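You operate a simulated robot arm through the tools that you are given. There is no shell and no other tool.

The job below is to be done with a simulated two-armed robot. You get a single attempt, and the scene is never put back.

TASK
Tip the untouched soup back, nest the bowls and cover the pan.
Fine: Nearly all of it, from both bowls into the saucepan. The yellow bowl goes in the blue one, which stands where it stood. The glass lid goes on last. Spill no more than a spoonful; drop nothing, knock and squeeze nothing hard: glass and china break.
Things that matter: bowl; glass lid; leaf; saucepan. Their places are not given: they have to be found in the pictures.

Only the result counts: the job must be done as asked and must still hold three seconds after the hand-in. Knocking over, shifting, dropping, spilling or breaking anything else fails it. A push-on lid holds only when it is set on centred and level and pressed home; a screw cap is set on level and turned clockwise until tight.

THE ROBOT
Two 7-joint arms with two-finger parallel grippers on one trunk that stands fixed in place. Base frame: the origin is at the foot of the trunk, x ahead of it, y to its left, z up. Readings come in m, degrees, newtons and seconds.
The left shoulder is at [0.07, 0.156, 1.13], the right one opposite. With the tool pointing down near the work surface each hand reaches from about 0.1 to 0.82 m from the base axis, measured 20 degrees to its own side. Payload 3.91 kg a hand.
The TCP of each hand is the grasp point between the finger pads, 0.03 m short of the fingertips. In the tool frame z runs along the fingers and y along their closing line. Largest opening 0.11 m; finger width 0.02, thickness 0.01; the body of the gripper, 0.048 by 0.112 m, starts 0.055 m behind the TCP.
Orientation is that of the tool frame in the base frame, as a unit quaternion [x, y, z, w]. With the fingers straight down and closing along the base's y, the tool's x points along the base's -x, its y along +y and its z along -z.

THE INTERFACE
- The arms move only by the tool send_rows. It takes "left_moves", "right_moves" or both (then of equal length, played together; a hand with none holds still); each is a list of rows, each an object (a shift or turn left out is 0, a gripper value left out holds the last) with "delta_pos": the shift along the base's x, y, z in m, a list of three; "delta_rot": the turn, a rotation vector about the base's x, y, z in degrees, a list of three; "hand": the finger opening in m, from 0 to 0.11. In form: [{"delta_pos": [dx, dy, dz], "delta_rot": [rx, ry, rz], "hand": hand}, ...]. A call has 1 to 20 rows; each row is the pose to reach, as a shift and turn from the pose commanded when the call began. A row lasts 0.2 s, in which the tool goes at most 0.05 m and 8.6 degrees; a call with a longer step from one row to the next is refused whole, and so is a gripper value outside its range. A pose out of reach is approached as far as the arm can. The call stops where the force on the tool passes 40 N (or 10 N more than at its start, if that is more) or the arm is blocked; 0.2 s more then pass. The fingers move at their own pace (about 0.108 m/s each) and stop on an object; they squeeze with about 44 N. The grip force told is the motor's: it shows also when the fingers shut on nothing. Time passes only in rows, and 0.2 s behind the last, so rows that repeat a pose let the fingers close. It gives the time, the measured TCP pose, the force on the tool (base axes), the opening and the grip force at its end, in the units of the frame above (readings bear some noise), with the torque about the TCP (base axes, N m) and any sound that the robot's microphone picked up.
- Cameras (640 x 400 px; columns grow to the right, rows downward): "scene" is now at [0.1274, 0.0496, 1.3821]; the picture's right is [0.58, -0.81, 0.00], its down [-0.32, -0.22, -0.92] and it looks along [0.75, 0.53, -0.39] (base axes); focal length 243 px, centre (320, 200). "left" rides on the left gripper at [0.072, -0.017, -0.103] in its tool frame; the picture's right is [0.23, 0.97, 0.00], its down [-0.76, 0.18, -0.62] and it looks along [-0.61, 0.14, 0.78] (tool axes); focal length 222 px, centre (320, 200). "right" rides on the right gripper at [0.072, 0.017, -0.103] in its tool frame; the picture's right is [-0.23, 0.97, 0.00], its down [-0.76, -0.18, -0.62] and it looks along [-0.61, -0.14, 0.78] (tool axes); focal length 222 px, centre (320, 200).
- snapshot(camera): a new picture of that camera. It takes no simulated time.
- lift_body(by): slides the trunk up (or, below 0, down) by that many m; the arms and the scene camera ride with it, the base frame stays. It gives what a move gives, with no picture.
- turn_head(pan, tilt): turns the head with the scene camera to pan (to the left, within 86 degrees either way) and tilt (down, from -29 to 69), counted from straight ahead of the robot. It gives what a move gives.
- pixel_to_xyz(camera, pixels): for up to 12 pixels [column, row] of the newest picture of that camera ("zoom" is the newest enlarged one), the place [x, y, z] in the base frame of the surface seen there, good to about 0.002 m, but the place of the scene camera against the robot may be out by one fixed shift of up to 0.012 m in any direction. It takes no simulated time.
- enlarge(camera, box): a new picture of the part [left, top, right, bottom] of that camera's present view, enlarged. It takes no simulated time.
- close_job(): hands the job in; it is judged then, once.

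Unless the task says otherwise, let go and move clear before handing in.

The tools are called after ">>>" as a command line: name --argument value ..., lists and objects as JSON in quotes. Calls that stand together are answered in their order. send_rows: Moves the arms, as the interface text tells. Its arguments: {"type":"object","properties":{"left_moves":{"type":"array"},"right_moves":{"type":"array"}},"required":[]} The other tools are called the same way: lift_body (by) slides the trunk up or down; turn_head (pan, tilt) turns the head that bears the scene camera; snapshot (camera) takes a picture; pixel_to_xyz (camera, pixels) gives the place of the surface under pixels of a picture; enlarge (camera, box) takes an enlarged picture of a part of a camera's view; close_job () hands the job in.

At the start:

```text
clock: 0.0
left_eef_pos: [0.5201, 0.732, 1.1624]
left_orientation: [0.0, 1.0, 0.0, 0.0]
left_force: [-0.3, 0.1, -0.3]
left_torque: [0.02, -0.01, 0.03]
left_gripper_width: 0.11
left_finger_force: 0.2
right_eef_pos: [0.713, 0.0949, 1.144]
right_orientation: [-0.001, 1.0, -0.001, 0.0]
right_force: [-0.4, -0.3, -0.7]
right_torque: [-0.02, -0.02, -0.01]
right_gripper_width: 0.1101
right_finger_force: 0.1
trunk travel left (down, up): [-0.575, 0.365]
head pan, tilt: [35.4, 22.8]
```

scene: 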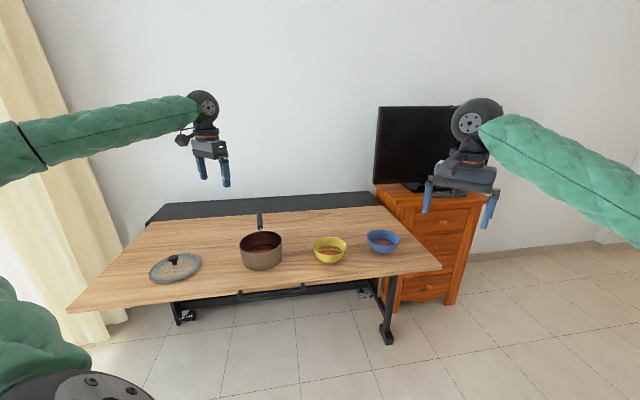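
right: 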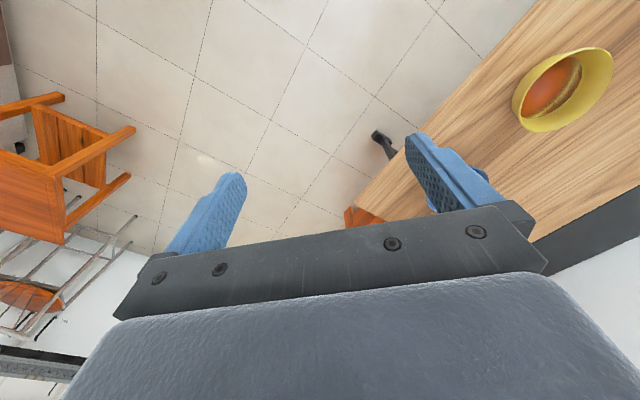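
left: 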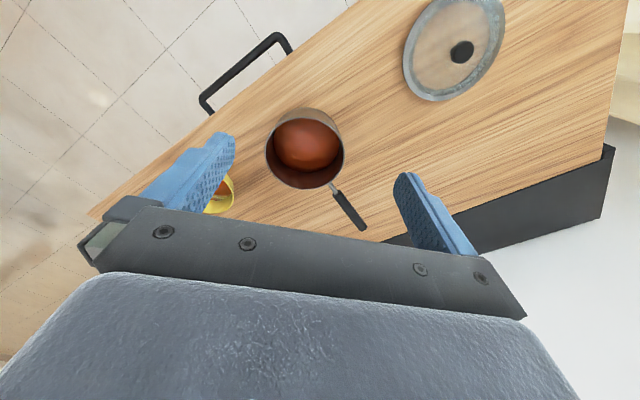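

The scene picture shows the lid near (175,267), the saucepan near (261,250), the yellow bowl near (330,250) and the blue bowl near (383,241). I'll enlarge that part of the view before measuring anything.

>>> enlarge --camera "scene" --box '[220, 200, 420, 325]'

>>> enlarge --camera "scene" --box '[60, 190, 300, 340]'

```text
3.20 times, centred on (320, 262) of scene
```

zoom: 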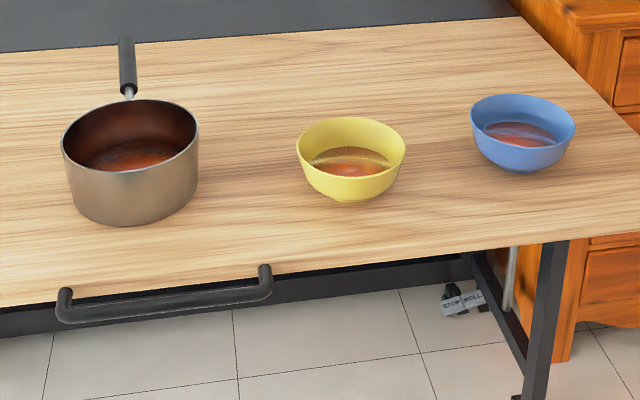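

```text
2.67 times, centred on (180, 265) of scene
```

zoom: 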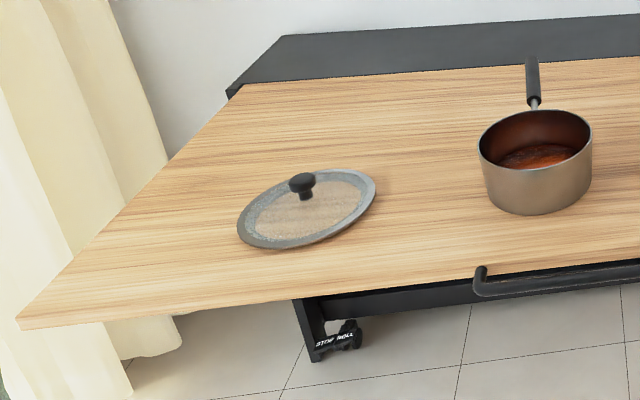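

The enlarged views show the lid's knob near (302,183), both bowls with soup in them and the pan part full. Next I'll take positions for each of them in the scene picture.

>>> pixel_to_xyz --camera "zoom" --pixels '[[302, 178], [303, 200], [240, 225], [374, 185], [310, 240], [325, 172], [535, 110], [535, 165], [480, 150], [591, 140], [532, 60], [535, 212]]'

>>> pixel_to_xyz --camera "scene" --pixels '[[314, 243], [330, 237], [346, 244], [330, 252], [330, 262], [367, 235], [383, 230], [399, 239], [383, 247], [383, 253], [260, 215], [261, 232]]'

>>> pixel_to_xyz --camera "left" --pixels '[[461, 52], [405, 70], [501, 20], [460, 97], [304, 109], [265, 150], [343, 157], [304, 150], [331, 184], [362, 230], [300, 40], [420, 200]]'

>>> pixel_to_xyz --camera "right" --pixels '[[513, 95], [612, 55], [530, 130], [590, 48], [548, 85], [450, 100], [600, 150]]'

```text
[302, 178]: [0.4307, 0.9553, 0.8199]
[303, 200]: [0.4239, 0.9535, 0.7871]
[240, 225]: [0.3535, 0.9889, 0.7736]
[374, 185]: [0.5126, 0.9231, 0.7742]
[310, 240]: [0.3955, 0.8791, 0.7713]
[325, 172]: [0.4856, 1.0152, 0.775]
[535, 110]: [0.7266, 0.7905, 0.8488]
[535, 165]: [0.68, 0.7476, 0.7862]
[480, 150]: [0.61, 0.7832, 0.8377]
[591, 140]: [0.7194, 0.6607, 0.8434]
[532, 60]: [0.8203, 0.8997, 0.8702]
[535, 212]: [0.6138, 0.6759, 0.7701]
```

```text
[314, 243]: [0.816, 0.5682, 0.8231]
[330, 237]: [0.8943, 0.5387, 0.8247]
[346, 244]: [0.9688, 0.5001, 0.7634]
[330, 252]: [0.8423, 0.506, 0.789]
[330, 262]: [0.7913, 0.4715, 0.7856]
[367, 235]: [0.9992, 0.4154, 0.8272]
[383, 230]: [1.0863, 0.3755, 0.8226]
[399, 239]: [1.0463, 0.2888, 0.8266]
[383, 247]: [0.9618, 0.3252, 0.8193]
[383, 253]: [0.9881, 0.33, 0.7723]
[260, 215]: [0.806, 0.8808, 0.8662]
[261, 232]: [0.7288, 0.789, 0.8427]
```

```text
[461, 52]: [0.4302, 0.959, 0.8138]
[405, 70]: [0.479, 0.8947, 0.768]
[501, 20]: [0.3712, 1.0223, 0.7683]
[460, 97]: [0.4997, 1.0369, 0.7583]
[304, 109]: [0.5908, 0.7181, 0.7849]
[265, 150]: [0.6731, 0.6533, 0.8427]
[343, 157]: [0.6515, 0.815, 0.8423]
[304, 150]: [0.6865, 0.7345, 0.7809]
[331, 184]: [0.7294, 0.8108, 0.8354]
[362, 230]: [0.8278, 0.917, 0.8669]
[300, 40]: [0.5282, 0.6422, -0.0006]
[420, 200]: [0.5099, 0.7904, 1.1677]
```

```text
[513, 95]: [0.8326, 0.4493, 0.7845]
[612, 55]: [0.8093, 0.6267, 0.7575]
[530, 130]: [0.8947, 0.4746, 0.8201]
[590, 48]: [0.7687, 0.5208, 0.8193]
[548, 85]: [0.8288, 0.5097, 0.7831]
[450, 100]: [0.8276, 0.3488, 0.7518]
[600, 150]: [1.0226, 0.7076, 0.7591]
```

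The left camera puts the knob at about (0.430, 0.959, 0.814) and the pan centre near (0.66, 0.73). The scene camera reads about 6 mm higher. Before moving, I'll look closely at the bowls, the soup and anything leaf-like.

>>> enlarge --camera "scene" --box '[300, 215, 412, 285]'

>>> enlarge --camera "left" --box '[190, 80, 390, 250]'

>>> enlarge --camera "right" --box '[480, 20, 640, 150]'

```text
5.71 times, centred on (356, 250) of scene
```

zoom: 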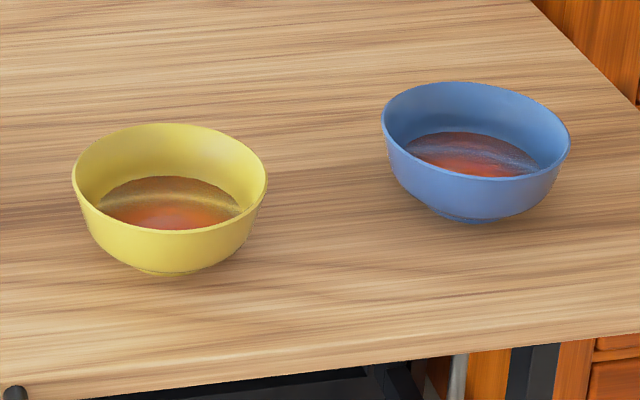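

```text
2.35 times, centred on (290, 165) of left
```

zoom: 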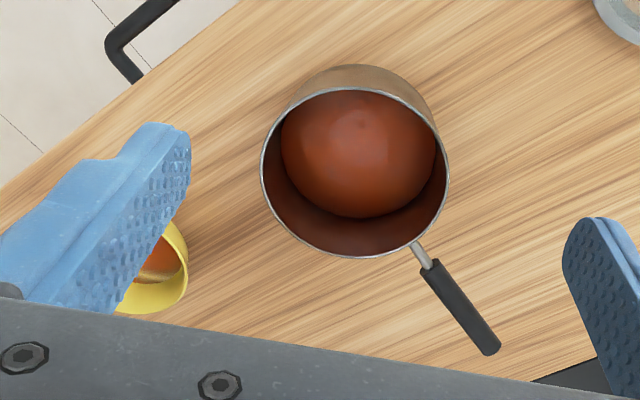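

```text
3.08 times, centred on (560, 85) of right
```

zoom: 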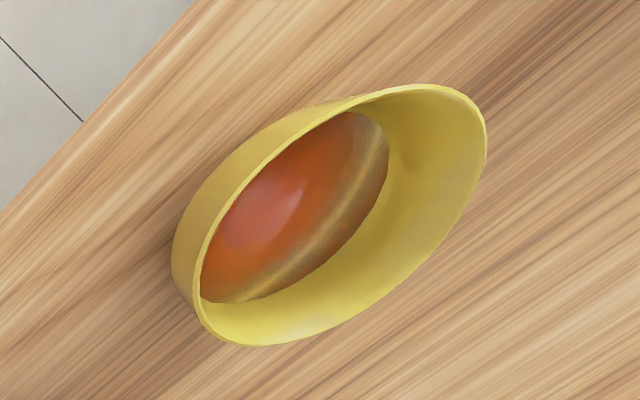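

Nothing leaf-like lies on the table, so "leaf" is probably the table top itself; I'll avoid pressing on it. I'll check whether it is level and measure the yellow bowl's rim and soup in this right-camera zoom.

>>> pixel_to_xyz --camera "zoom" --pixels '[[195, 300], [245, 343], [330, 320], [430, 235], [484, 145], [455, 92], [385, 92], [300, 150], [225, 225], [290, 210], [340, 200], [300, 270]]'

>>> pixel_to_xyz --camera "scene" --pixels '[[120, 295], [200, 235], [220, 285], [300, 280], [300, 220], [360, 215], [420, 265], [290, 245], [357, 260], [360, 240], [210, 220], [380, 270]]'

```text
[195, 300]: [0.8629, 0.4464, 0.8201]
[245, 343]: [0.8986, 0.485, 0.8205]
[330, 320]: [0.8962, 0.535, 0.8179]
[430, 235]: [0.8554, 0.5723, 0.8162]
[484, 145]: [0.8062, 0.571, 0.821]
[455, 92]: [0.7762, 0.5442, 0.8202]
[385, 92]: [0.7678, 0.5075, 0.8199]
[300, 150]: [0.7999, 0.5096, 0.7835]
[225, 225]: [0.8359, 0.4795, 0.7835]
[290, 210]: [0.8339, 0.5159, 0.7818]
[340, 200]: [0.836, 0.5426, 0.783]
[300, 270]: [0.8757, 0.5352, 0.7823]
```

```text
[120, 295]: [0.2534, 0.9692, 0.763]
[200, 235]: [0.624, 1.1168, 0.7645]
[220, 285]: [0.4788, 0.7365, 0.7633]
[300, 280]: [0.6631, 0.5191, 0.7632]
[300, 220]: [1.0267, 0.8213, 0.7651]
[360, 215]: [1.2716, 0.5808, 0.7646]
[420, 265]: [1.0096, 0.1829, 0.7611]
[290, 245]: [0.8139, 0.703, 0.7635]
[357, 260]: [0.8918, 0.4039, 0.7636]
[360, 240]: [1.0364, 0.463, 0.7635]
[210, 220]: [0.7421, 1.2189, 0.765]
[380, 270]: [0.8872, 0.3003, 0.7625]
```

The right camera gives a clean rim for the yellow bowl: centre about (0.834, 0.508), radius 0.068, rim z 0.820 and soup z 0.783. The table is level at about 0.7575. To find out how far the left arm reaches, I'll tilt it forward high above the bowls and move the right arm out of the way at the same time.

>>> send_rows --left_moves '[{"delta_pos": [0.0233, -0.0235, -0.0092], "delta_rot": [0.97, -3.63, 0]}, {"delta_pos": [0.0467, -0.047, -0.0183], "delta_rot": [1.94, -7.25, 0]}, {"delta_pos": [0.07, -0.0705, -0.0275], "delta_rot": [2.91, -10.88, 0]}, {"delta_pos": [0.0933, -0.094, -0.0367], "delta_rot": [3.88, -14.5, 0]}, {"delta_pos": [0.1167, -0.1175, -0.0458], "delta_rot": [4.85, -18.13, 0]}, {"delta_pos": [0.14, -0.141, -0.055], "delta_rot": [5.83, -21.75, 0]}, {"delta_pos": [0.1633, -0.1645, -0.0642], "delta_rot": [6.8, -25.38, 0]}, {"delta_pos": [0.1867, -0.188, -0.0733], "delta_rot": [7.77, -29.0, 0]}, {"delta_pos": [0.21, -0.2115, -0.0825], "delta_rot": [8.74, -32.63, 0]}, {"delta_pos": [0.2333, -0.235, -0.0917], "delta_rot": [9.71, -36.25, 0]}, {"delta_pos": [0.2567, -0.2585, -0.1008], "delta_rot": [10.68, -39.88, 0]}, {"delta_pos": [0.28, -0.282, -0.11], "delta_rot": [11.65, -43.5, 0]}]' --right_moves '[{"delta_pos": [-0.0167, -0.0292, 0]}, {"delta_pos": [-0.0333, -0.0583, 0]}, {"delta_pos": [-0.05, -0.0875, 0]}, {"delta_pos": [-0.0667, -0.1167, 0]}, {"delta_pos": [-0.0833, -0.1458, 0]}, {"delta_pos": [-0.1, -0.175, 0]}, {"delta_pos": [-0.1167, -0.2042, 0]}, {"delta_pos": [-0.1333, -0.2333, 0]}, {"delta_pos": [-0.15, -0.2625, 0]}, {"delta_pos": [-0.1667, -0.2917, 0]}, {"delta_pos": [-0.1833, -0.3208, 0]}, {"delta_pos": [-0.2, -0.35, 0]}]'

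```text
clock: 2.6
left_eef_pos: [0.8019, 0.4503, 1.0522]
left_orientation: [-0.001, 0.923, 0.101, 0.37]
left_force: [-0.6, 0.7, 0.5]
left_torque: [-0.02, 0.03, 0.02]
left_gripper_width: 0.11
left_finger_force: 0.1
right_eef_pos: [0.5133, -0.2569, 1.1439]
right_orientation: [-0.001, 1.0, 0.001, 0.0]
right_force: [-0.5, -0.6, -0.4]
right_torque: [0.02, -0.04, 0.01]
right_gripper_width: 0.1102
right_finger_force: 0.1
trunk travel left (down, up): [-0.575, 0.365]
head pan, tilt: [35.4, 22.8]
```

The left hand reached (0.802, 0.450, 1.052) at 45° of tilt with no force on it. I'll look from the left hand and the scene before going further.

>>> snapshot --camera "left"

>>> snapshot --camera "scene"

```text
taken
```

left: 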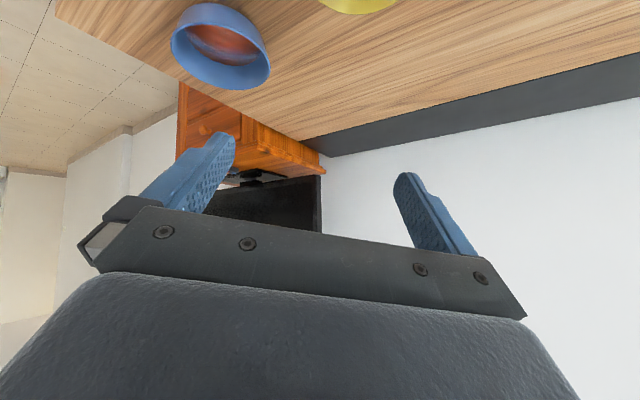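

```text
taken
```

scene: 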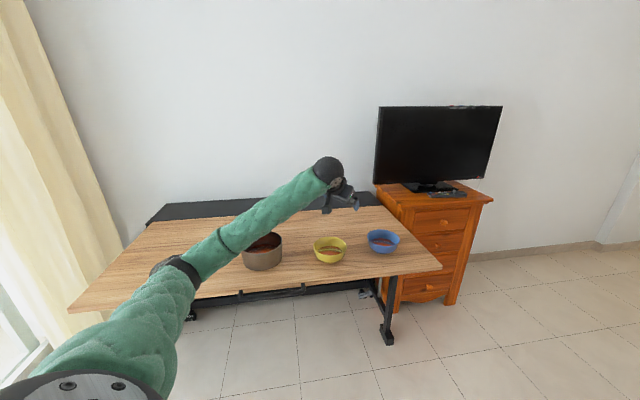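

The left camera sees the whole blue bowl around (221,45). An enlarged view will let me measure its rim with the hand camera.

>>> enlarge --camera "left" --box '[150, 0, 290, 100]'

>>> enlarge --camera "scene" --box '[100, 130, 420, 330]'

```text
4.00 times, centred on (220, 50) of left
```

zoom: 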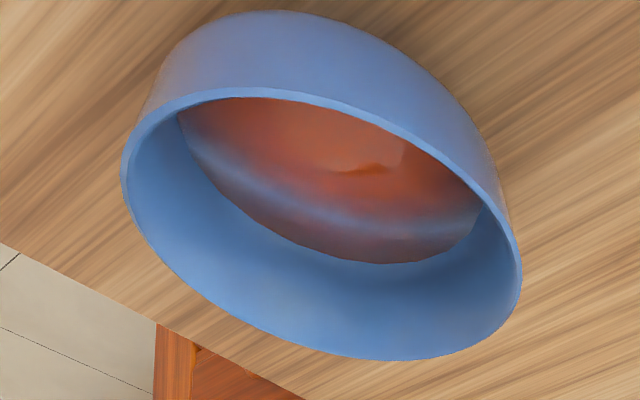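

```text
2.00 times, centred on (260, 230) of scene
```

zoom: 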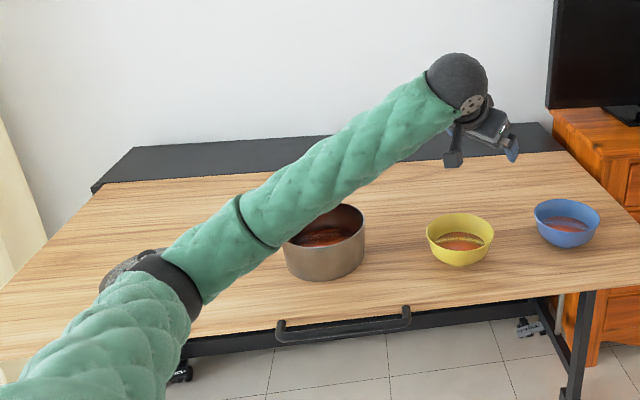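

The rim runs from about zoom (122,170) to (520,280); I'll convert those points to left-camera pixels and query them. I'll also query the soup and the outer wall, which give me the wall slope.

>>> pixel_to_xyz --camera "left" --pixels '[[171, 43.5], [176, 60], [191, 74], [213.5, 85.8], [240, 89.3], [262, 81], [269, 70], [262, 51.5], [241, 34], [215, 24.3], [195, 24.3], [181, 29.5]]'

>>> pixel_to_xyz --camera "left" --pixels '[[200, 40], [225, 45], [240, 55], [210, 3.5], [212, 10], [214, 15], [216, 20], [260, 40], [252, 33], [180, 20], [300, 60], [330, 90]]'

```text
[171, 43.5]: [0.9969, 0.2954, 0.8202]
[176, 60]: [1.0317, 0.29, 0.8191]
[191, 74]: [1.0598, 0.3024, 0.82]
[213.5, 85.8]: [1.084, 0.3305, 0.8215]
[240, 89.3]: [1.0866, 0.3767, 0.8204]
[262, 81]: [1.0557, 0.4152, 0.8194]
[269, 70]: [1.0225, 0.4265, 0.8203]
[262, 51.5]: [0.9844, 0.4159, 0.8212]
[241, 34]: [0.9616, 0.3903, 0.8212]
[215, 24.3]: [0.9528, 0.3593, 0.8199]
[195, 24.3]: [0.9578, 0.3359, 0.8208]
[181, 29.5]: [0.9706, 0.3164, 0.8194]
```

```text
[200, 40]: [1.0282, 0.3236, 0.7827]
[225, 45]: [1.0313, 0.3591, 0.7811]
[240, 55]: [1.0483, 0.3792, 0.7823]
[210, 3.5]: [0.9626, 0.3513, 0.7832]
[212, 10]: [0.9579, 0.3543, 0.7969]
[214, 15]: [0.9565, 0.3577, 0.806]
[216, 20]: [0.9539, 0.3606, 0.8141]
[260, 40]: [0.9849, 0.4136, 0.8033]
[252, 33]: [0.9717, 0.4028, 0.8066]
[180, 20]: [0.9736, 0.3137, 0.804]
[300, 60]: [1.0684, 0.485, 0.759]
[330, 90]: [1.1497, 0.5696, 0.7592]
```

The blue rim centres on (1.021, 0.358) with radius 0.068, rim z 0.820, and the wall slopes about 14° from vertical near the rim. I'll read where the wrist and elbow are now, to judge the remaining reach.

>>> pixel_to_xyz --camera "scene" --pixels '[[329, 168], [320, 178], [310, 185], [270, 212], [230, 240], [180, 270], [120, 330], [347, 195], [328, 210], [225, 225]]'

```text
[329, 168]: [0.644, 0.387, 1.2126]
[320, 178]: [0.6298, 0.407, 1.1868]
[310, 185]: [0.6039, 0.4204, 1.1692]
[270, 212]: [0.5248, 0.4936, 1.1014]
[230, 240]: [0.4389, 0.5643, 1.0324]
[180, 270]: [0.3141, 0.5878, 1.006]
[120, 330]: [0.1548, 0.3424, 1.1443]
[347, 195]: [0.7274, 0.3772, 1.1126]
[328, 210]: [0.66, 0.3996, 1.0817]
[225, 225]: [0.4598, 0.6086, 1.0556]
```

The wrist sits about 0.19 m behind the TCP and the elbow is still bent, so the blue bowl should be in reach. I'll aim the fingers along the wall at the bowl's near-left rim, TCP (0.973, 0.406, 0.82), and stop 12 cm short of it for now.

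>>> send_rows --left_moves '[{"delta_pos": [0.0099, -0.009, -0.01], "delta_rot": [-2.14, -1.09, 4.02], "hand": 0.07}, {"delta_pos": [0.0199, -0.0181, -0.022], "delta_rot": [-4.28, -2.19, 8.03]}, {"delta_pos": [0.0298, -0.0272, -0.036], "delta_rot": [-6.42, -3.28, 12.05]}, {"delta_pos": [0.0398, -0.0362, -0.05], "delta_rot": [-8.56, -4.38, 16.06]}, {"delta_pos": [0.0497, -0.0453, -0.066], "delta_rot": [-10.7, -5.47, 20.08]}, {"delta_pos": [0.0596, -0.0543, -0.083], "delta_rot": [-12.84, -6.56, 24.1]}, {"delta_pos": [0.0696, -0.0634, -0.1], "delta_rot": [-14.98, -7.66, 28.11]}, {"delta_pos": [0.0795, -0.0724, -0.117], "delta_rot": [-17.12, -8.75, 32.13]}, {"delta_pos": [0.0895, -0.0815, -0.134], "delta_rot": [-19.26, -9.85, 36.14]}, {"delta_pos": [0.0994, -0.0905, -0.1497], "delta_rot": [-21.4, -10.94, 40.16]}, {"delta_pos": [0.0994, -0.0905, -0.1497], "delta_rot": [-21.4, -10.94, 40.16]}]'

>>> snapshot --camera "left"

>>> snapshot --camera "scene"

```text
clock: 5.0
left_eef_pos: [0.9001, 0.3596, 0.901]
left_orientation: [-0.392, 0.831, 0.049, 0.392]
left_force: [0.8, 0.1, -1.0]
left_torque: [0.0, -0.02, 0.01]
left_gripper_width: 0.0699
left_finger_force: 0.1
right_eef_pos: [0.5131, -0.2573, 1.1449]
right_orientation: [-0.001, 1.0, 0.0, 0.0]
right_force: [0.1, 0.2, 0.3]
right_torque: [-0.04, -0.01, 0.01]
right_gripper_width: 0.11
right_finger_force: 0.0
trunk travel left (down, up): [-0.575, 0.365]
head pan, tilt: [35.4, 22.8]
```

```text
taken
```

left: 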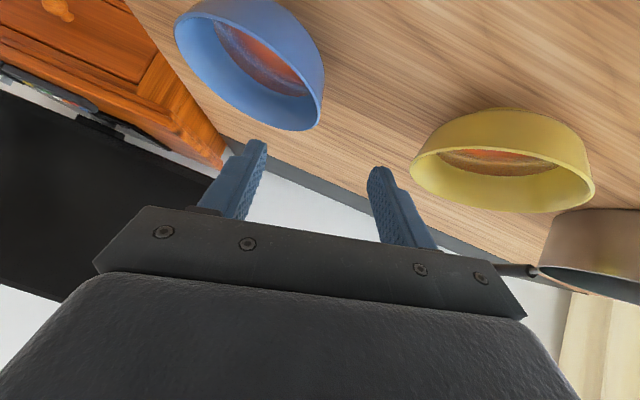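

```text
taken
```

scene: 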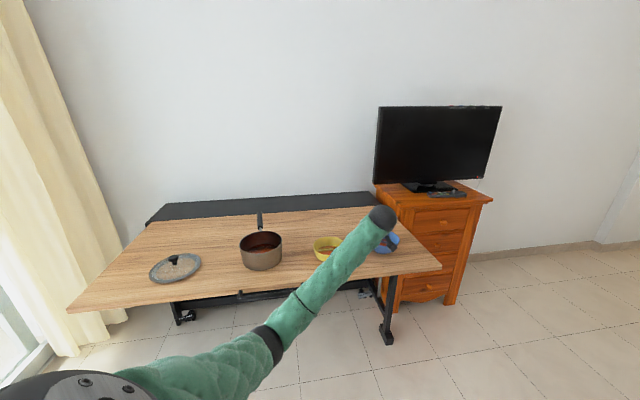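

The tilted pose was reached exactly at (0.900, 0.360, 0.901) with no contact. Both bowls show in the left picture, so I'll check the rim positions again from this closer view before moving in.

>>> enlarge --camera "left" --box '[150, 0, 350, 140]'

>>> pixel_to_xyz --camera "left" --pixels '[[412, 182], [430, 203], [470, 211], [530, 211], [575, 205], [593, 190], [560, 165], [500, 150], [440, 154], [500, 170], [400, 80], [380, 150]]'

```text
2.86 times, centred on (250, 70) of left
```

zoom: 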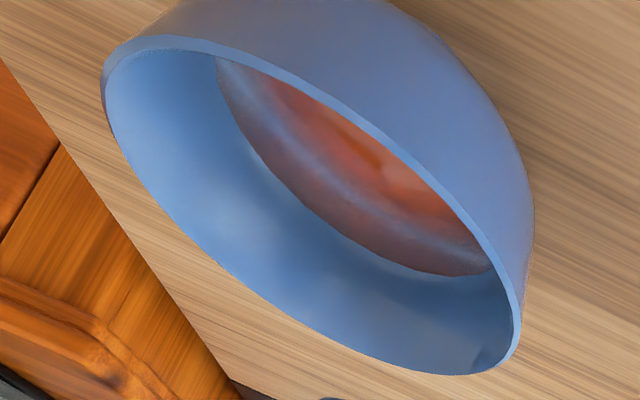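

```text
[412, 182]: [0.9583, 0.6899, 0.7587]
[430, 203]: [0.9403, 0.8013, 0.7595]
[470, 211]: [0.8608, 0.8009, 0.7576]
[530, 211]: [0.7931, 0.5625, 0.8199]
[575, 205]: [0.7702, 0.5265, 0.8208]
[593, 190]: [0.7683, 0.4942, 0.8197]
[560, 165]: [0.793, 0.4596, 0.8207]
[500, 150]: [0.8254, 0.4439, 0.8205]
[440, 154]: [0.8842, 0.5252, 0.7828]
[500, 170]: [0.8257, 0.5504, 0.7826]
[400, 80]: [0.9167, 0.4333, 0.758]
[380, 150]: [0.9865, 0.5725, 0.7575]
```

>>> pixel_to_xyz --camera "zoom" --pixels '[[104, 85], [130, 43], [200, 42], [280, 73], [360, 122], [420, 170], [475, 225], [512, 300], [515, 345], [480, 373], [380, 352], [260, 285]]'

```text
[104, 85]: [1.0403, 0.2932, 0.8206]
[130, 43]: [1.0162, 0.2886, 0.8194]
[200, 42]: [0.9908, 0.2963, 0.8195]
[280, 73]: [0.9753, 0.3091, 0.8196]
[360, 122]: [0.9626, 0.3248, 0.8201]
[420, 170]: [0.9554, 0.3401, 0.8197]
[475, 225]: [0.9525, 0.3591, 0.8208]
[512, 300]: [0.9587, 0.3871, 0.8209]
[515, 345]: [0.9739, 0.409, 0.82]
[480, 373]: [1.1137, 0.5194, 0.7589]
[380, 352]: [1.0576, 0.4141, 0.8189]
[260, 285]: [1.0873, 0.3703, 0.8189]
```

The rim fits the same centre (1.021, 0.358), with the wall about 3 mm thick. I'll move in slowly along the finger direction to straddle the near-left wall, and leave the fingers open.

>>> send_rows --left_moves '[{"delta_pos": [0.0123, 0.0077, -0.0141], "hand": 0.06}, {"delta_pos": [0.0246, 0.0154, -0.0282]}, {"delta_pos": [0.0369, 0.0231, -0.0423]}, {"delta_pos": [0.0492, 0.0308, -0.0565]}, {"delta_pos": [0.0615, 0.0385, -0.0706]}, {"delta_pos": [0.0738, 0.0462, -0.0847]}, {"delta_pos": [0.0738, 0.0462, -0.0847]}]'

>>> snapshot --camera "left"

>>> snapshot --camera "scene"

```text
clock: 6.6
left_eef_pos: [0.9731, 0.406, 0.817]
left_orientation: [-0.391, 0.831, 0.048, 0.392]
left_force: [0.7, -1.2, -0.4]
left_torque: [-0.05, 0.01, -0.01]
left_gripper_width: 0.0602
left_finger_force: 0.0
right_eef_pos: [0.5131, -0.2568, 1.1436]
right_orientation: [0.0, 1.0, 0.0, -0.001]
right_force: [0.3, 0.2, 0.4]
right_torque: [-0.02, 0.04, -0.01]
right_gripper_width: 0.1098
right_finger_force: 0.1
trunk travel left (down, up): [-0.575, 0.365]
head pan, tilt: [35.4, 22.8]
```

```text
taken
```

left: 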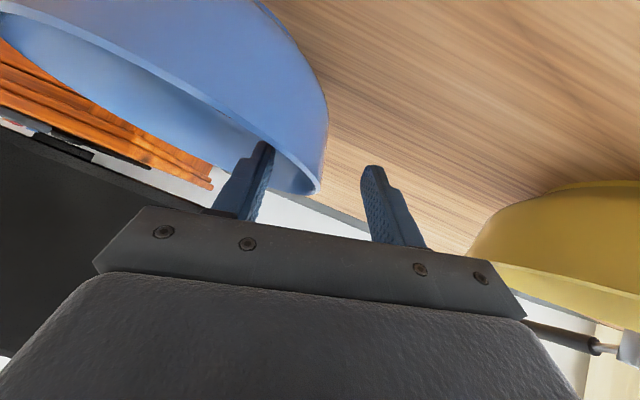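

```text
taken
```

scene: 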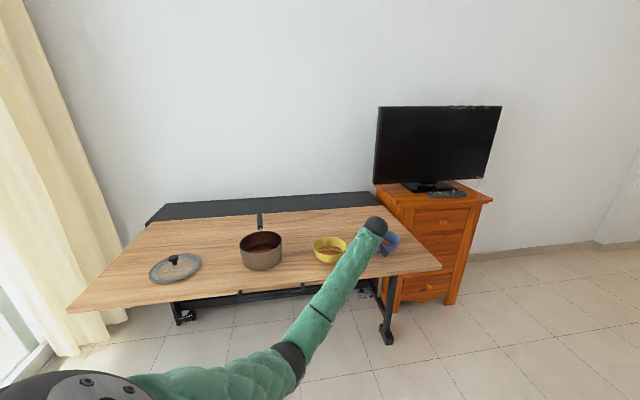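

The wall shows between the inner finger near (250,180) and the outer one near (385,205), with no force reading. I'll close in small steps so the contact stays gentle.

>>> send_rows --left_moves '[{"hand": 0.045}, {"hand": 0.03}, {"hand": 0.02}, {"hand": 0.015}, {"hand": 0.012}, {"hand": 0.01}, {"hand": 0.008}]'

>>> snapshot --camera "left"

```text
clock: 8.2
left_eef_pos: [0.9725, 0.405, 0.8183]
left_orientation: [-0.391, 0.831, 0.049, 0.392]
left_force: [3.0, -2.8, 5.3]
left_torque: [-0.08, -0.64, -0.13]
left_gripper_width: 0.0134
left_finger_force: 44.1
right_eef_pos: [0.5133, -0.2575, 1.1443]
right_orientation: [0.0, 1.0, 0.0, 0.0]
right_force: [-0.2, -1.5, -1.0]
right_torque: [-0.02, 0.0, 0.01]
right_gripper_width: 0.1101
right_finger_force: 0.2
trunk travel left (down, up): [-0.575, 0.365]
head pan, tilt: [35.4, 22.8]
```

```text
taken
```

left: 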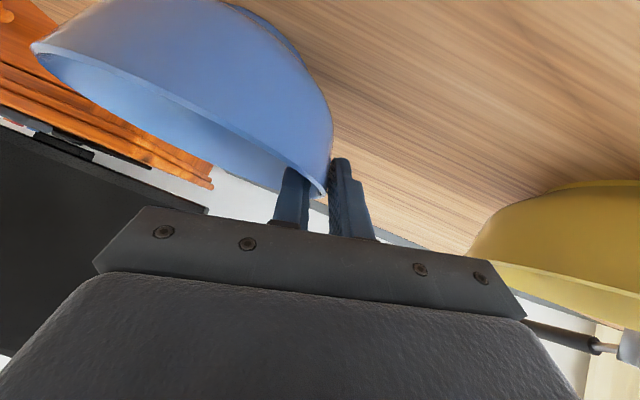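

The fingers stopped at 13.4 mm with 44 N, and the bowl looks slightly turned in the picture. I'll measure its rim again to see whether it has tilted or shifted.

>>> enlarge --camera "left" --box '[20, 0, 360, 212]'

>>> enlarge --camera "scene" --box '[300, 200, 428, 280]'

>>> pixel_to_xyz --camera "left" --pixels '[[33, 44], [60, 55], [100, 68], [150, 88], [200, 110], [250, 140], [290, 168], [320, 192], [328, 170], [330, 130], [230, 3], [110, 3]]'

```text
1.88 times, centred on (190, 106) of left
```

zoom: 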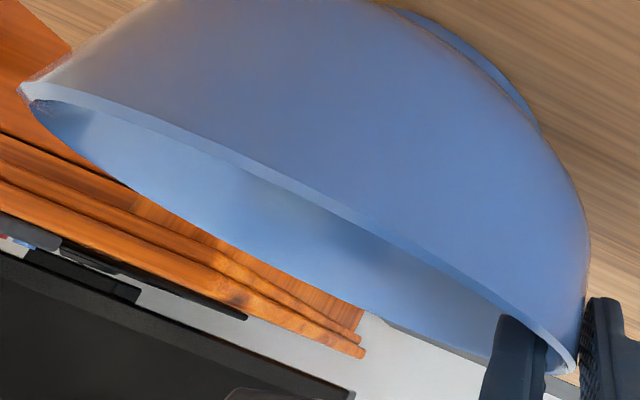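

```text
5.00 times, centred on (364, 240) of scene
```

zoom: 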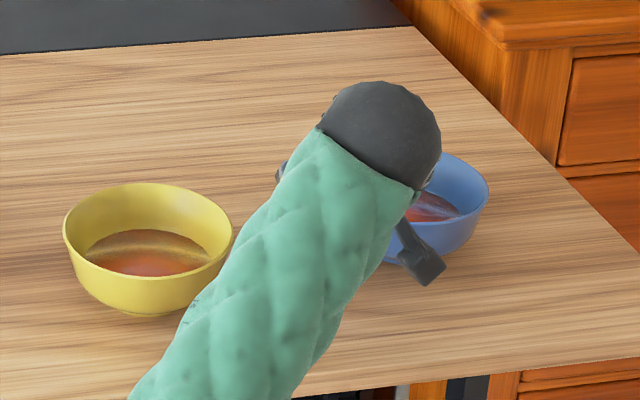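

```text
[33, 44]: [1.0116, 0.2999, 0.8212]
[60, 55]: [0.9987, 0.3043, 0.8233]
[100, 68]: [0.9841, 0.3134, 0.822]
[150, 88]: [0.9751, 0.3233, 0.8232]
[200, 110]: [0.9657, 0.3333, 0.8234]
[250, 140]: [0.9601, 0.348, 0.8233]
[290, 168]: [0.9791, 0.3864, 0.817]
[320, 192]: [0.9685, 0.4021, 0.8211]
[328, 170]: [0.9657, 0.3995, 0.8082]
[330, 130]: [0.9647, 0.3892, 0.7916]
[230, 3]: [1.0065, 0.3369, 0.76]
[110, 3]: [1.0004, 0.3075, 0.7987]
```

Closing slid the bowl about 11 mm along the rim direction as the flat pads bedded in. Its original centre (1.021, 0.358) is recorded, so it can go back there. I'll test the grip with a slow 4 cm lift.

>>> send_rows --left_moves '[{"delta_pos": [0, 0, 0.002]}, {"delta_pos": [0, 0, 0.006]}, {"delta_pos": [0, 0, 0.012]}, {"delta_pos": [0, 0, 0.02]}, {"delta_pos": [0, 0, 0.03]}, {"delta_pos": [0, 0, 0.04]}, {"delta_pos": [0, 0, 0.04]}]'

>>> snapshot --camera "left"

>>> enlarge --camera "scene" --box '[300, 200, 428, 280]'

```text
clock: 9.8
left_eef_pos: [0.9729, 0.4055, 0.8581]
left_orientation: [-0.392, 0.831, 0.05, 0.391]
left_force: [-0.2, 0.4, -3.8]
left_torque: [0.18, 0.17, -0.01]
left_gripper_width: 0.0107
left_finger_force: 43.6
right_eef_pos: [0.5144, -0.2564, 1.1442]
right_orientation: [0.0, 1.0, 0.0, 0.0]
right_force: [-0.4, -0.2, 0.9]
right_torque: [-0.01, 0.01, 0.01]
right_gripper_width: 0.1101
right_finger_force: 0.0
trunk travel left (down, up): [-0.575, 0.365]
head pan, tilt: [35.4, 22.8]
```

```text
taken
```

left: 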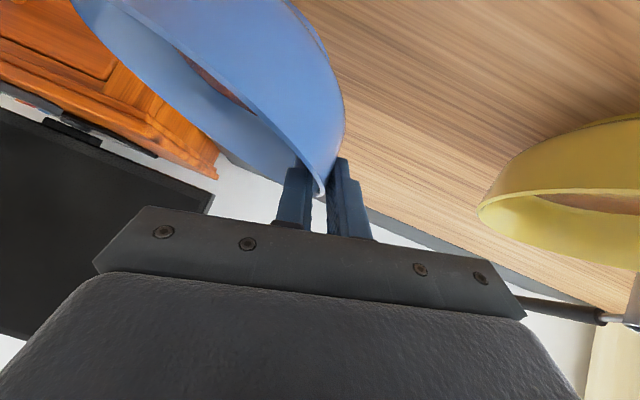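

```text
5.00 times, centred on (364, 240) of scene
```

zoom: 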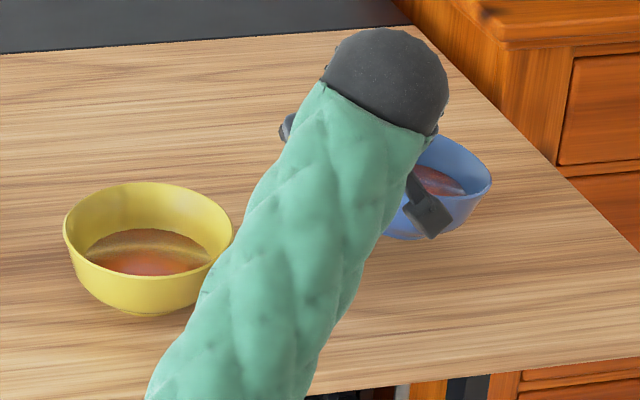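

The hand carries about 3.8 N, so the bowl is up, but the rim line in the left picture has changed slope. I'll measure how far it is tilted before going on.

>>> enlarge --camera "left" --box '[60, 0, 380, 200]'

>>> pixel_to_xyz --camera "left" --pixels '[[72, 3], [90, 50], [130, 100], [180, 138], [230, 165], [140, 17], [180, 42], [220, 75], [260, 112], [290, 145], [318, 192], [225, 90]]'

```text
2.00 times, centred on (220, 100) of left
```

zoom: 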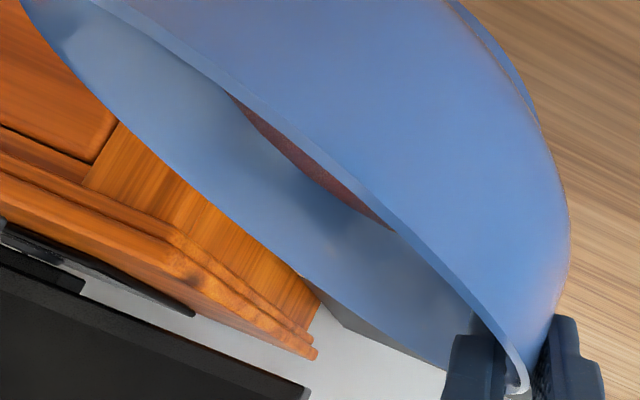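

```text
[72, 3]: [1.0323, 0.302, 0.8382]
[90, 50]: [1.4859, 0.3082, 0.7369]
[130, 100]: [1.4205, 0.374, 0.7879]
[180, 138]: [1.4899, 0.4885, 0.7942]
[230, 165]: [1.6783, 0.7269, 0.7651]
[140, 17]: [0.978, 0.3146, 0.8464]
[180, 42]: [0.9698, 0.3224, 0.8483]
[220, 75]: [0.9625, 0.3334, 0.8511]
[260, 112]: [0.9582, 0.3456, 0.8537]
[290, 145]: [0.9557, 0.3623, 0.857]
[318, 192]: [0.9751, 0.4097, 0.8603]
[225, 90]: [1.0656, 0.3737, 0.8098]
```

The rim is tilted about 10° down away from the grip, towards the side I'll pour from, and the soup still sits well below it. The torque of about 0.25 N m agrees with the bowl's weight. I'll carry it slowly up and back over the yellow bowl, then check it again.

>>> send_rows --left_moves '[{"delta_pos": [-0.002, 0.002, 0.006]}, {"delta_pos": [-0.008, 0.008, 0.016]}, {"delta_pos": [-0.018, 0.018, 0.03]}, {"delta_pos": [-0.031, 0.032, 0.046]}, {"delta_pos": [-0.046, 0.048, 0.063]}, {"delta_pos": [-0.063, 0.066, 0.08]}, {"delta_pos": [-0.081, 0.086, 0.097]}, {"delta_pos": [-0.1, 0.107, 0.112]}, {"delta_pos": [-0.12, 0.13, 0.125]}, {"delta_pos": [-0.14, 0.153, 0.135]}, {"delta_pos": [-0.16, 0.176, 0.142]}, {"delta_pos": [-0.179, 0.198, 0.147]}, {"delta_pos": [-0.196, 0.217, 0.15]}, {"delta_pos": [-0.21, 0.232, 0.15]}, {"delta_pos": [-0.218, 0.241, 0.15]}, {"delta_pos": [-0.22, 0.245, 0.15]}]'

>>> snapshot --camera "left"

>>> snapshot --camera "scene"

```text
clock: 13.2
left_eef_pos: [0.7521, 0.6512, 1.0065]
left_orientation: [-0.391, 0.832, 0.048, 0.391]
left_force: [-0.1, 0.1, -5.1]
left_torque: [0.17, 0.16, 0.02]
left_gripper_width: 0.0105
left_finger_force: 44.0
right_eef_pos: [0.5131, -0.2568, 1.1436]
right_orientation: [-0.001, 1.0, 0.0, 0.0]
right_force: [-0.1, -0.1, 0.1]
right_torque: [0.04, 0.0, 0.0]
right_gripper_width: 0.1096
right_finger_force: 0.1
trunk travel left (down, up): [-0.575, 0.365]
head pan, tilt: [35.4, 22.8]
```

```text
taken
```

left: 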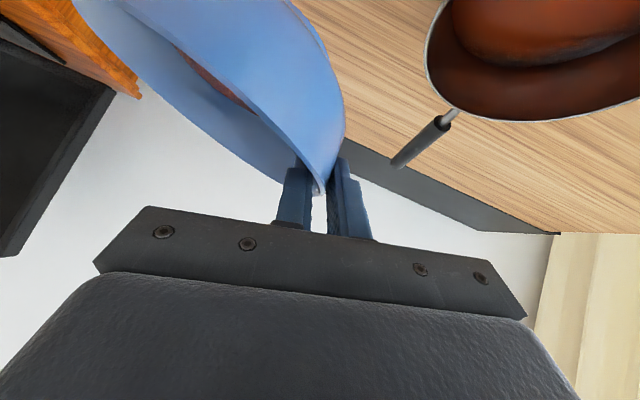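

```text
taken
```

scene: 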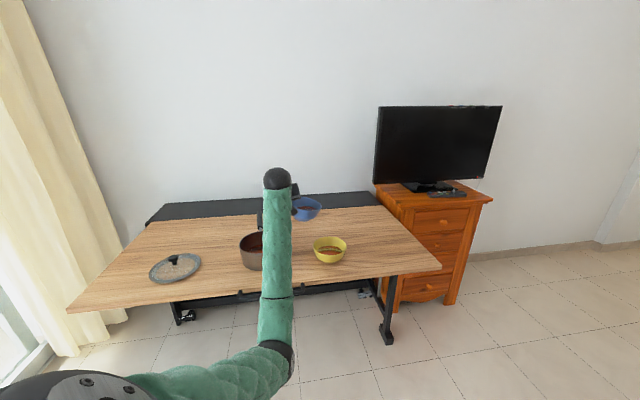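

The bowl sits in the fingers exactly as before, and the left camera now sees part of the pan rim on the right. I'll take rim and handle points for an accurate pan centre.

>>> pixel_to_xyz --camera "left" --pixels '[[426, 60], [431, 85], [448, 105], [475, 116], [510, 121], [550, 120], [590, 113], [625, 103], [427, 40], [440, 8], [440, 125], [395, 163]]'

>>> pixel_to_xyz --camera "left" --pixels '[[560, 30], [540, 50], [140, 17], [180, 42], [220, 75], [260, 112], [290, 145], [318, 192], [205, 75], [225, 90], [340, 120], [300, 20]]'

```text
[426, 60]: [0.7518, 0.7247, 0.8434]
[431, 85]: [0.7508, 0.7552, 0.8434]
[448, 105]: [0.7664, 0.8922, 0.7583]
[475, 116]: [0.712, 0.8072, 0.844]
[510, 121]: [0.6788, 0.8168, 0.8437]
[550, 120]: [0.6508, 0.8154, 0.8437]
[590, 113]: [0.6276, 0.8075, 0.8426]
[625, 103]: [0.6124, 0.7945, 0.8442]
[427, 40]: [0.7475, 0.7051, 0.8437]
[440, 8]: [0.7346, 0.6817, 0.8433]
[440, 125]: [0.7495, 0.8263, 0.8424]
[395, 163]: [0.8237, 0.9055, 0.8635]
```

```text
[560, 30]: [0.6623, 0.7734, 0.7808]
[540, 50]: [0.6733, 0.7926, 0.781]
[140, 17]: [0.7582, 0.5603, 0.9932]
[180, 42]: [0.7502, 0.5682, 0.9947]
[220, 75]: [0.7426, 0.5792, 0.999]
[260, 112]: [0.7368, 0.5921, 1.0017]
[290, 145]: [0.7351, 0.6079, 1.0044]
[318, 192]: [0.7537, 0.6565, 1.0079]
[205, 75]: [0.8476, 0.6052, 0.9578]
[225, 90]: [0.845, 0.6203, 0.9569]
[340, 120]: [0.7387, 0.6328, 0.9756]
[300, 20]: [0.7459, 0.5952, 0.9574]
```

Nine rim points fit a pan centre of about (0.6695, 0.735), radius 0.083, rim z 0.844, with the handle pointing away at 48°. I'll bring the blue bowl over so that its pouring lip hangs just left of the pan's centre, still almost upright.

>>> send_rows --left_moves '[{"delta_pos": [-0.0037, 0.0043, -0.001], "delta_rot": [0, 0, -0.2]}, {"delta_pos": [-0.0128, 0.0149, -0.0035], "delta_rot": [0, 0, -0.7]}, {"delta_pos": [-0.0274, 0.032, -0.0075], "delta_rot": [0, 0, -1.5]}, {"delta_pos": [-0.0457, 0.0534, -0.0125], "delta_rot": [0, 0, -2.5]}, {"delta_pos": [-0.0658, 0.0768, -0.018], "delta_rot": [0, 0, -3.6]}, {"delta_pos": [-0.0877, 0.1024, -0.024], "delta_rot": [0, 0, -4.8]}, {"delta_pos": [-0.1096, 0.128, -0.03], "delta_rot": [0, 0, -6.0]}, {"delta_pos": [-0.1297, 0.1515, -0.0355], "delta_rot": [0, 0, -7.1]}, {"delta_pos": [-0.148, 0.1729, -0.0405], "delta_rot": [0, 0, -8.1]}, {"delta_pos": [-0.1644, 0.1921, -0.045], "delta_rot": [0, 0, -9.0]}, {"delta_pos": [-0.1754, 0.2049, -0.048], "delta_rot": [0, 0, -9.6]}, {"delta_pos": [-0.1827, 0.2134, -0.05], "delta_rot": [0, 0, -10]}, {"delta_pos": [-0.1827, 0.2134, -0.05], "delta_rot": [0, 0, -10]}]'

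>>> snapshot --camera "left"

>>> enlarge --camera "scene" --box '[140, 150, 396, 310]'

```text
clock: 16.0
left_eef_pos: [0.5709, 0.8644, 0.956]
left_orientation: [-0.318, 0.862, 0.016, 0.395]
left_force: [-0.7, -0.2, -2.6]
left_torque: [0.16, 0.16, -0.01]
left_gripper_width: 0.0106
left_finger_force: 43.9
right_eef_pos: [0.5121, -0.2562, 1.1429]
right_orientation: [0.0, 1.0, 0.001, 0.0]
right_force: [0.8, -0.8, -0.5]
right_torque: [0.02, 0.03, 0.01]
right_gripper_width: 0.1102
right_finger_force: 0.1
trunk travel left (down, up): [-0.575, 0.365]
head pan, tilt: [35.4, 22.8]
```

```text
taken
```

left: 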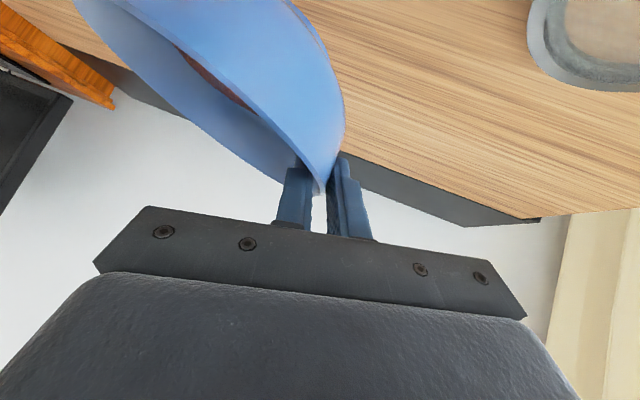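

```text
2.50 times, centred on (268, 230) of scene
```

zoom: 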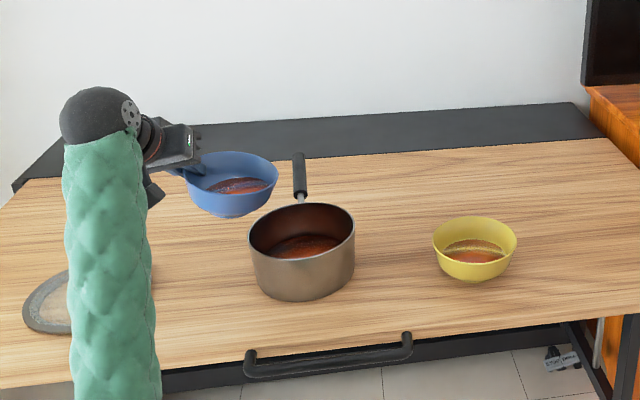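

The enlarged scene view shows the blue bowl, held nearly level, above the pan's back left. I'll check where its right-hand lip, near zoom (276,182), is relative to the pan before tilting.

>>> pixel_to_xyz --camera "zoom" --pixels '[[277, 180], [268, 192], [250, 196], [230, 196], [270, 165], [240, 153], [210, 153], [230, 217], [354, 225], [250, 235], [298, 200], [300, 215]]'

```text
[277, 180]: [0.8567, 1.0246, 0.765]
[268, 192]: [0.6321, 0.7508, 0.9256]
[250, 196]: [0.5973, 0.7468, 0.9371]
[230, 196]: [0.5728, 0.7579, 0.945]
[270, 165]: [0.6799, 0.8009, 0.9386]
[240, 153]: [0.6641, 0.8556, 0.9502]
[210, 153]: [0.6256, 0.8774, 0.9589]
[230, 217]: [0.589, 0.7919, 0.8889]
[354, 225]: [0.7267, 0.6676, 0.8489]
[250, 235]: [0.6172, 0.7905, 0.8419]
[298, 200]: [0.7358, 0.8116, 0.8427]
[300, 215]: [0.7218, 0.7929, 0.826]
```

The lip sits over the pan, but these points suggest a tilt nearer 17° than 10°. I'll measure the same rim pixels in the left camera to see whether the bowl is creeping in the grip.

>>> pixel_to_xyz --camera "left" --pixels '[[78, 3], [90, 15], [140, 17], [180, 42], [220, 75], [260, 112], [290, 145], [318, 192], [115, 60], [150, 95], [190, 130], [320, 185]]'

>>> enlarge --camera "left" --box '[60, 0, 380, 200]'

```text
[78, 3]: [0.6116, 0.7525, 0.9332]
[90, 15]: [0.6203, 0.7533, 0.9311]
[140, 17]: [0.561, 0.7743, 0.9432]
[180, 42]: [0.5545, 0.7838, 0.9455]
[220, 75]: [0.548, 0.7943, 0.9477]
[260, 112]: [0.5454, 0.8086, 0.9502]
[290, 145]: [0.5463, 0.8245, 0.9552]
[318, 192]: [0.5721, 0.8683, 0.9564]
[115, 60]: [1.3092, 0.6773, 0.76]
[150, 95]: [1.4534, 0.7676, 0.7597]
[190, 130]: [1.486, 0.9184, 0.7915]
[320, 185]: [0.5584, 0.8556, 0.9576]
```

```text
2.00 times, centred on (220, 100) of left
```

zoom: 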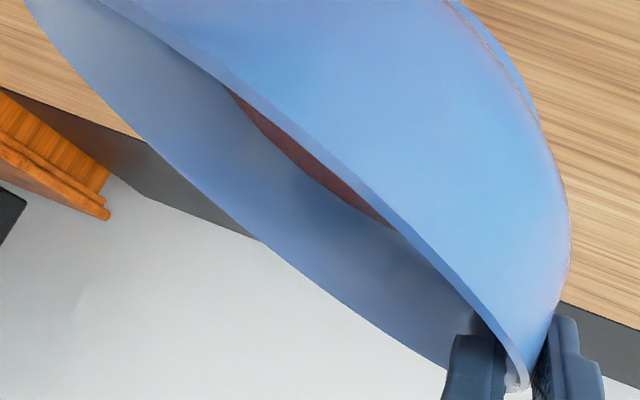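

The enlarged view is almost identical to the one before, so the grip is holding and the tilt is about 12–13°. I'll start tilting slowly, holding the lip over the pan, up to about 37° where soup should just begin to run.

>>> send_rows --left_moves '[{"delta_pos": [0.0014, -0.002, 0.007], "delta_rot": [3.28, 2.29, 0]}, {"delta_pos": [0.0032, -0.0045, 0.0139], "delta_rot": [6.55, 4.59, 0]}, {"delta_pos": [0.0052, -0.0075, 0.0205], "delta_rot": [9.83, 6.88, 0]}, {"delta_pos": [0.0077, -0.011, 0.0268], "delta_rot": [13.11, 9.18, 0]}, {"delta_pos": [0.0104, -0.0149, 0.0328], "delta_rot": [16.38, 11.47, 0]}, {"delta_pos": [0.0135, -0.0193, 0.0385], "delta_rot": [19.66, 13.77, 0]}]'

>>> enlarge --camera "scene" --box '[140, 150, 396, 310]'

>>> snapshot --camera "left"

```text
clock: 17.4
left_eef_pos: [0.5848, 0.8442, 0.9931]
left_orientation: [-0.241, 0.888, 0.2, 0.336]
left_force: [0.6, -0.1, -3.4]
left_torque: [0.09, 0.1, -0.03]
left_gripper_width: 0.011
left_finger_force: 43.9
right_eef_pos: [0.5136, -0.2562, 1.1438]
right_orientation: [0.001, 1.0, 0.0, 0.001]
right_force: [0.8, -0.2, -0.6]
right_torque: [0.02, 0.0, 0.01]
right_gripper_width: 0.1101
right_finger_force: 0.0
trunk travel left (down, up): [-0.575, 0.365]
head pan, tilt: [35.4, 22.8]
```

```text
2.50 times, centred on (268, 230) of scene
```

zoom: 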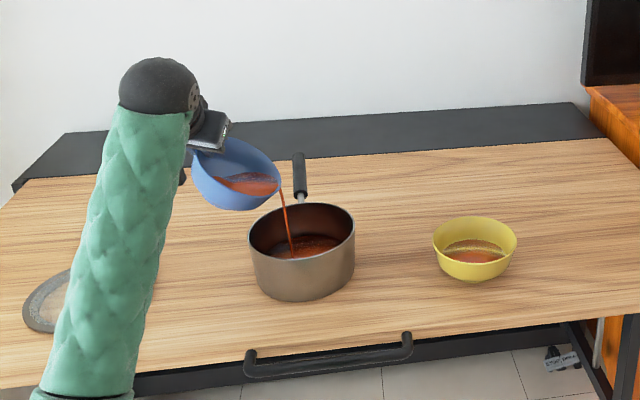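

```text
taken
```

left: 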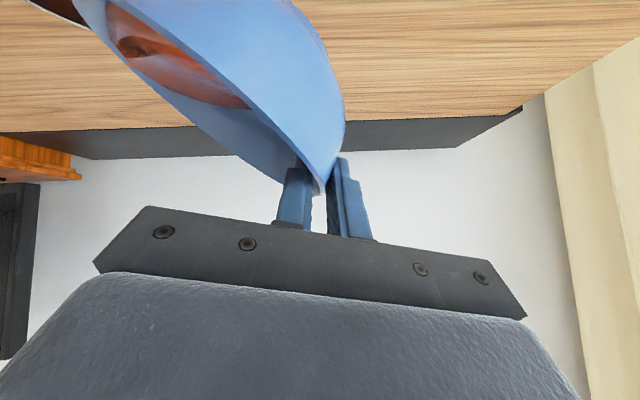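

A thin stream leaves the lip and lands well inside the pan near zoom (292,255). I'll go on tilting slowly at 2° a row, lowering the lip slightly as I go.

>>> send_rows --left_moves '[{"delta_pos": [0.0017, -0.0024, 0.0024], "delta_rot": [1.64, 1.15, 0]}, {"delta_pos": [0.0034, -0.0048, 0.0046], "delta_rot": [3.28, 2.29, 0]}, {"delta_pos": [0.0052, -0.0074, 0.0067], "delta_rot": [4.92, 3.44, 0]}, {"delta_pos": [0.0071, -0.0101, 0.0088], "delta_rot": [6.55, 4.59, 0]}, {"delta_pos": [0.0089, -0.0128, 0.0107], "delta_rot": [8.19, 5.74, 0]}, {"delta_pos": [0.011, -0.0156, 0.0125], "delta_rot": [9.83, 6.88, 0]}, {"delta_pos": [0.013, -0.0186, 0.0142], "delta_rot": [11.47, 8.03, 0]}, {"delta_pos": [0.0151, -0.0216, 0.0157], "delta_rot": [13.11, 9.18, 0]}]'

>>> enlarge --camera "scene" --box '[140, 150, 396, 310]'

```text
clock: 19.2
left_eef_pos: [0.599, 0.8229, 1.0114]
left_orientation: [-0.184, 0.884, 0.319, 0.29]
left_force: [1.0, 0.4, -3.0]
left_torque: [0.02, 0.06, -0.01]
left_gripper_width: 0.0106
left_finger_force: 44.2
right_eef_pos: [0.5134, -0.2565, 1.1453]
right_orientation: [0.0, 1.0, 0.001, -0.001]
right_force: [-0.2, -0.3, 0.4]
right_torque: [0.02, 0.01, 0.03]
right_gripper_width: 0.1098
right_finger_force: 0.1
trunk travel left (down, up): [-0.575, 0.365]
head pan, tilt: [35.4, 22.8]
```

```text
2.50 times, centred on (268, 230) of scene
```

zoom: 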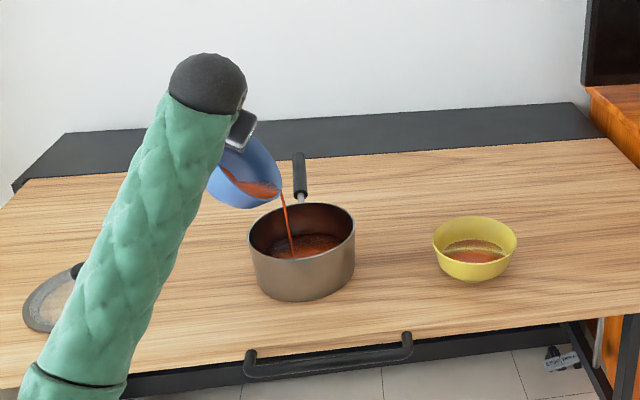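

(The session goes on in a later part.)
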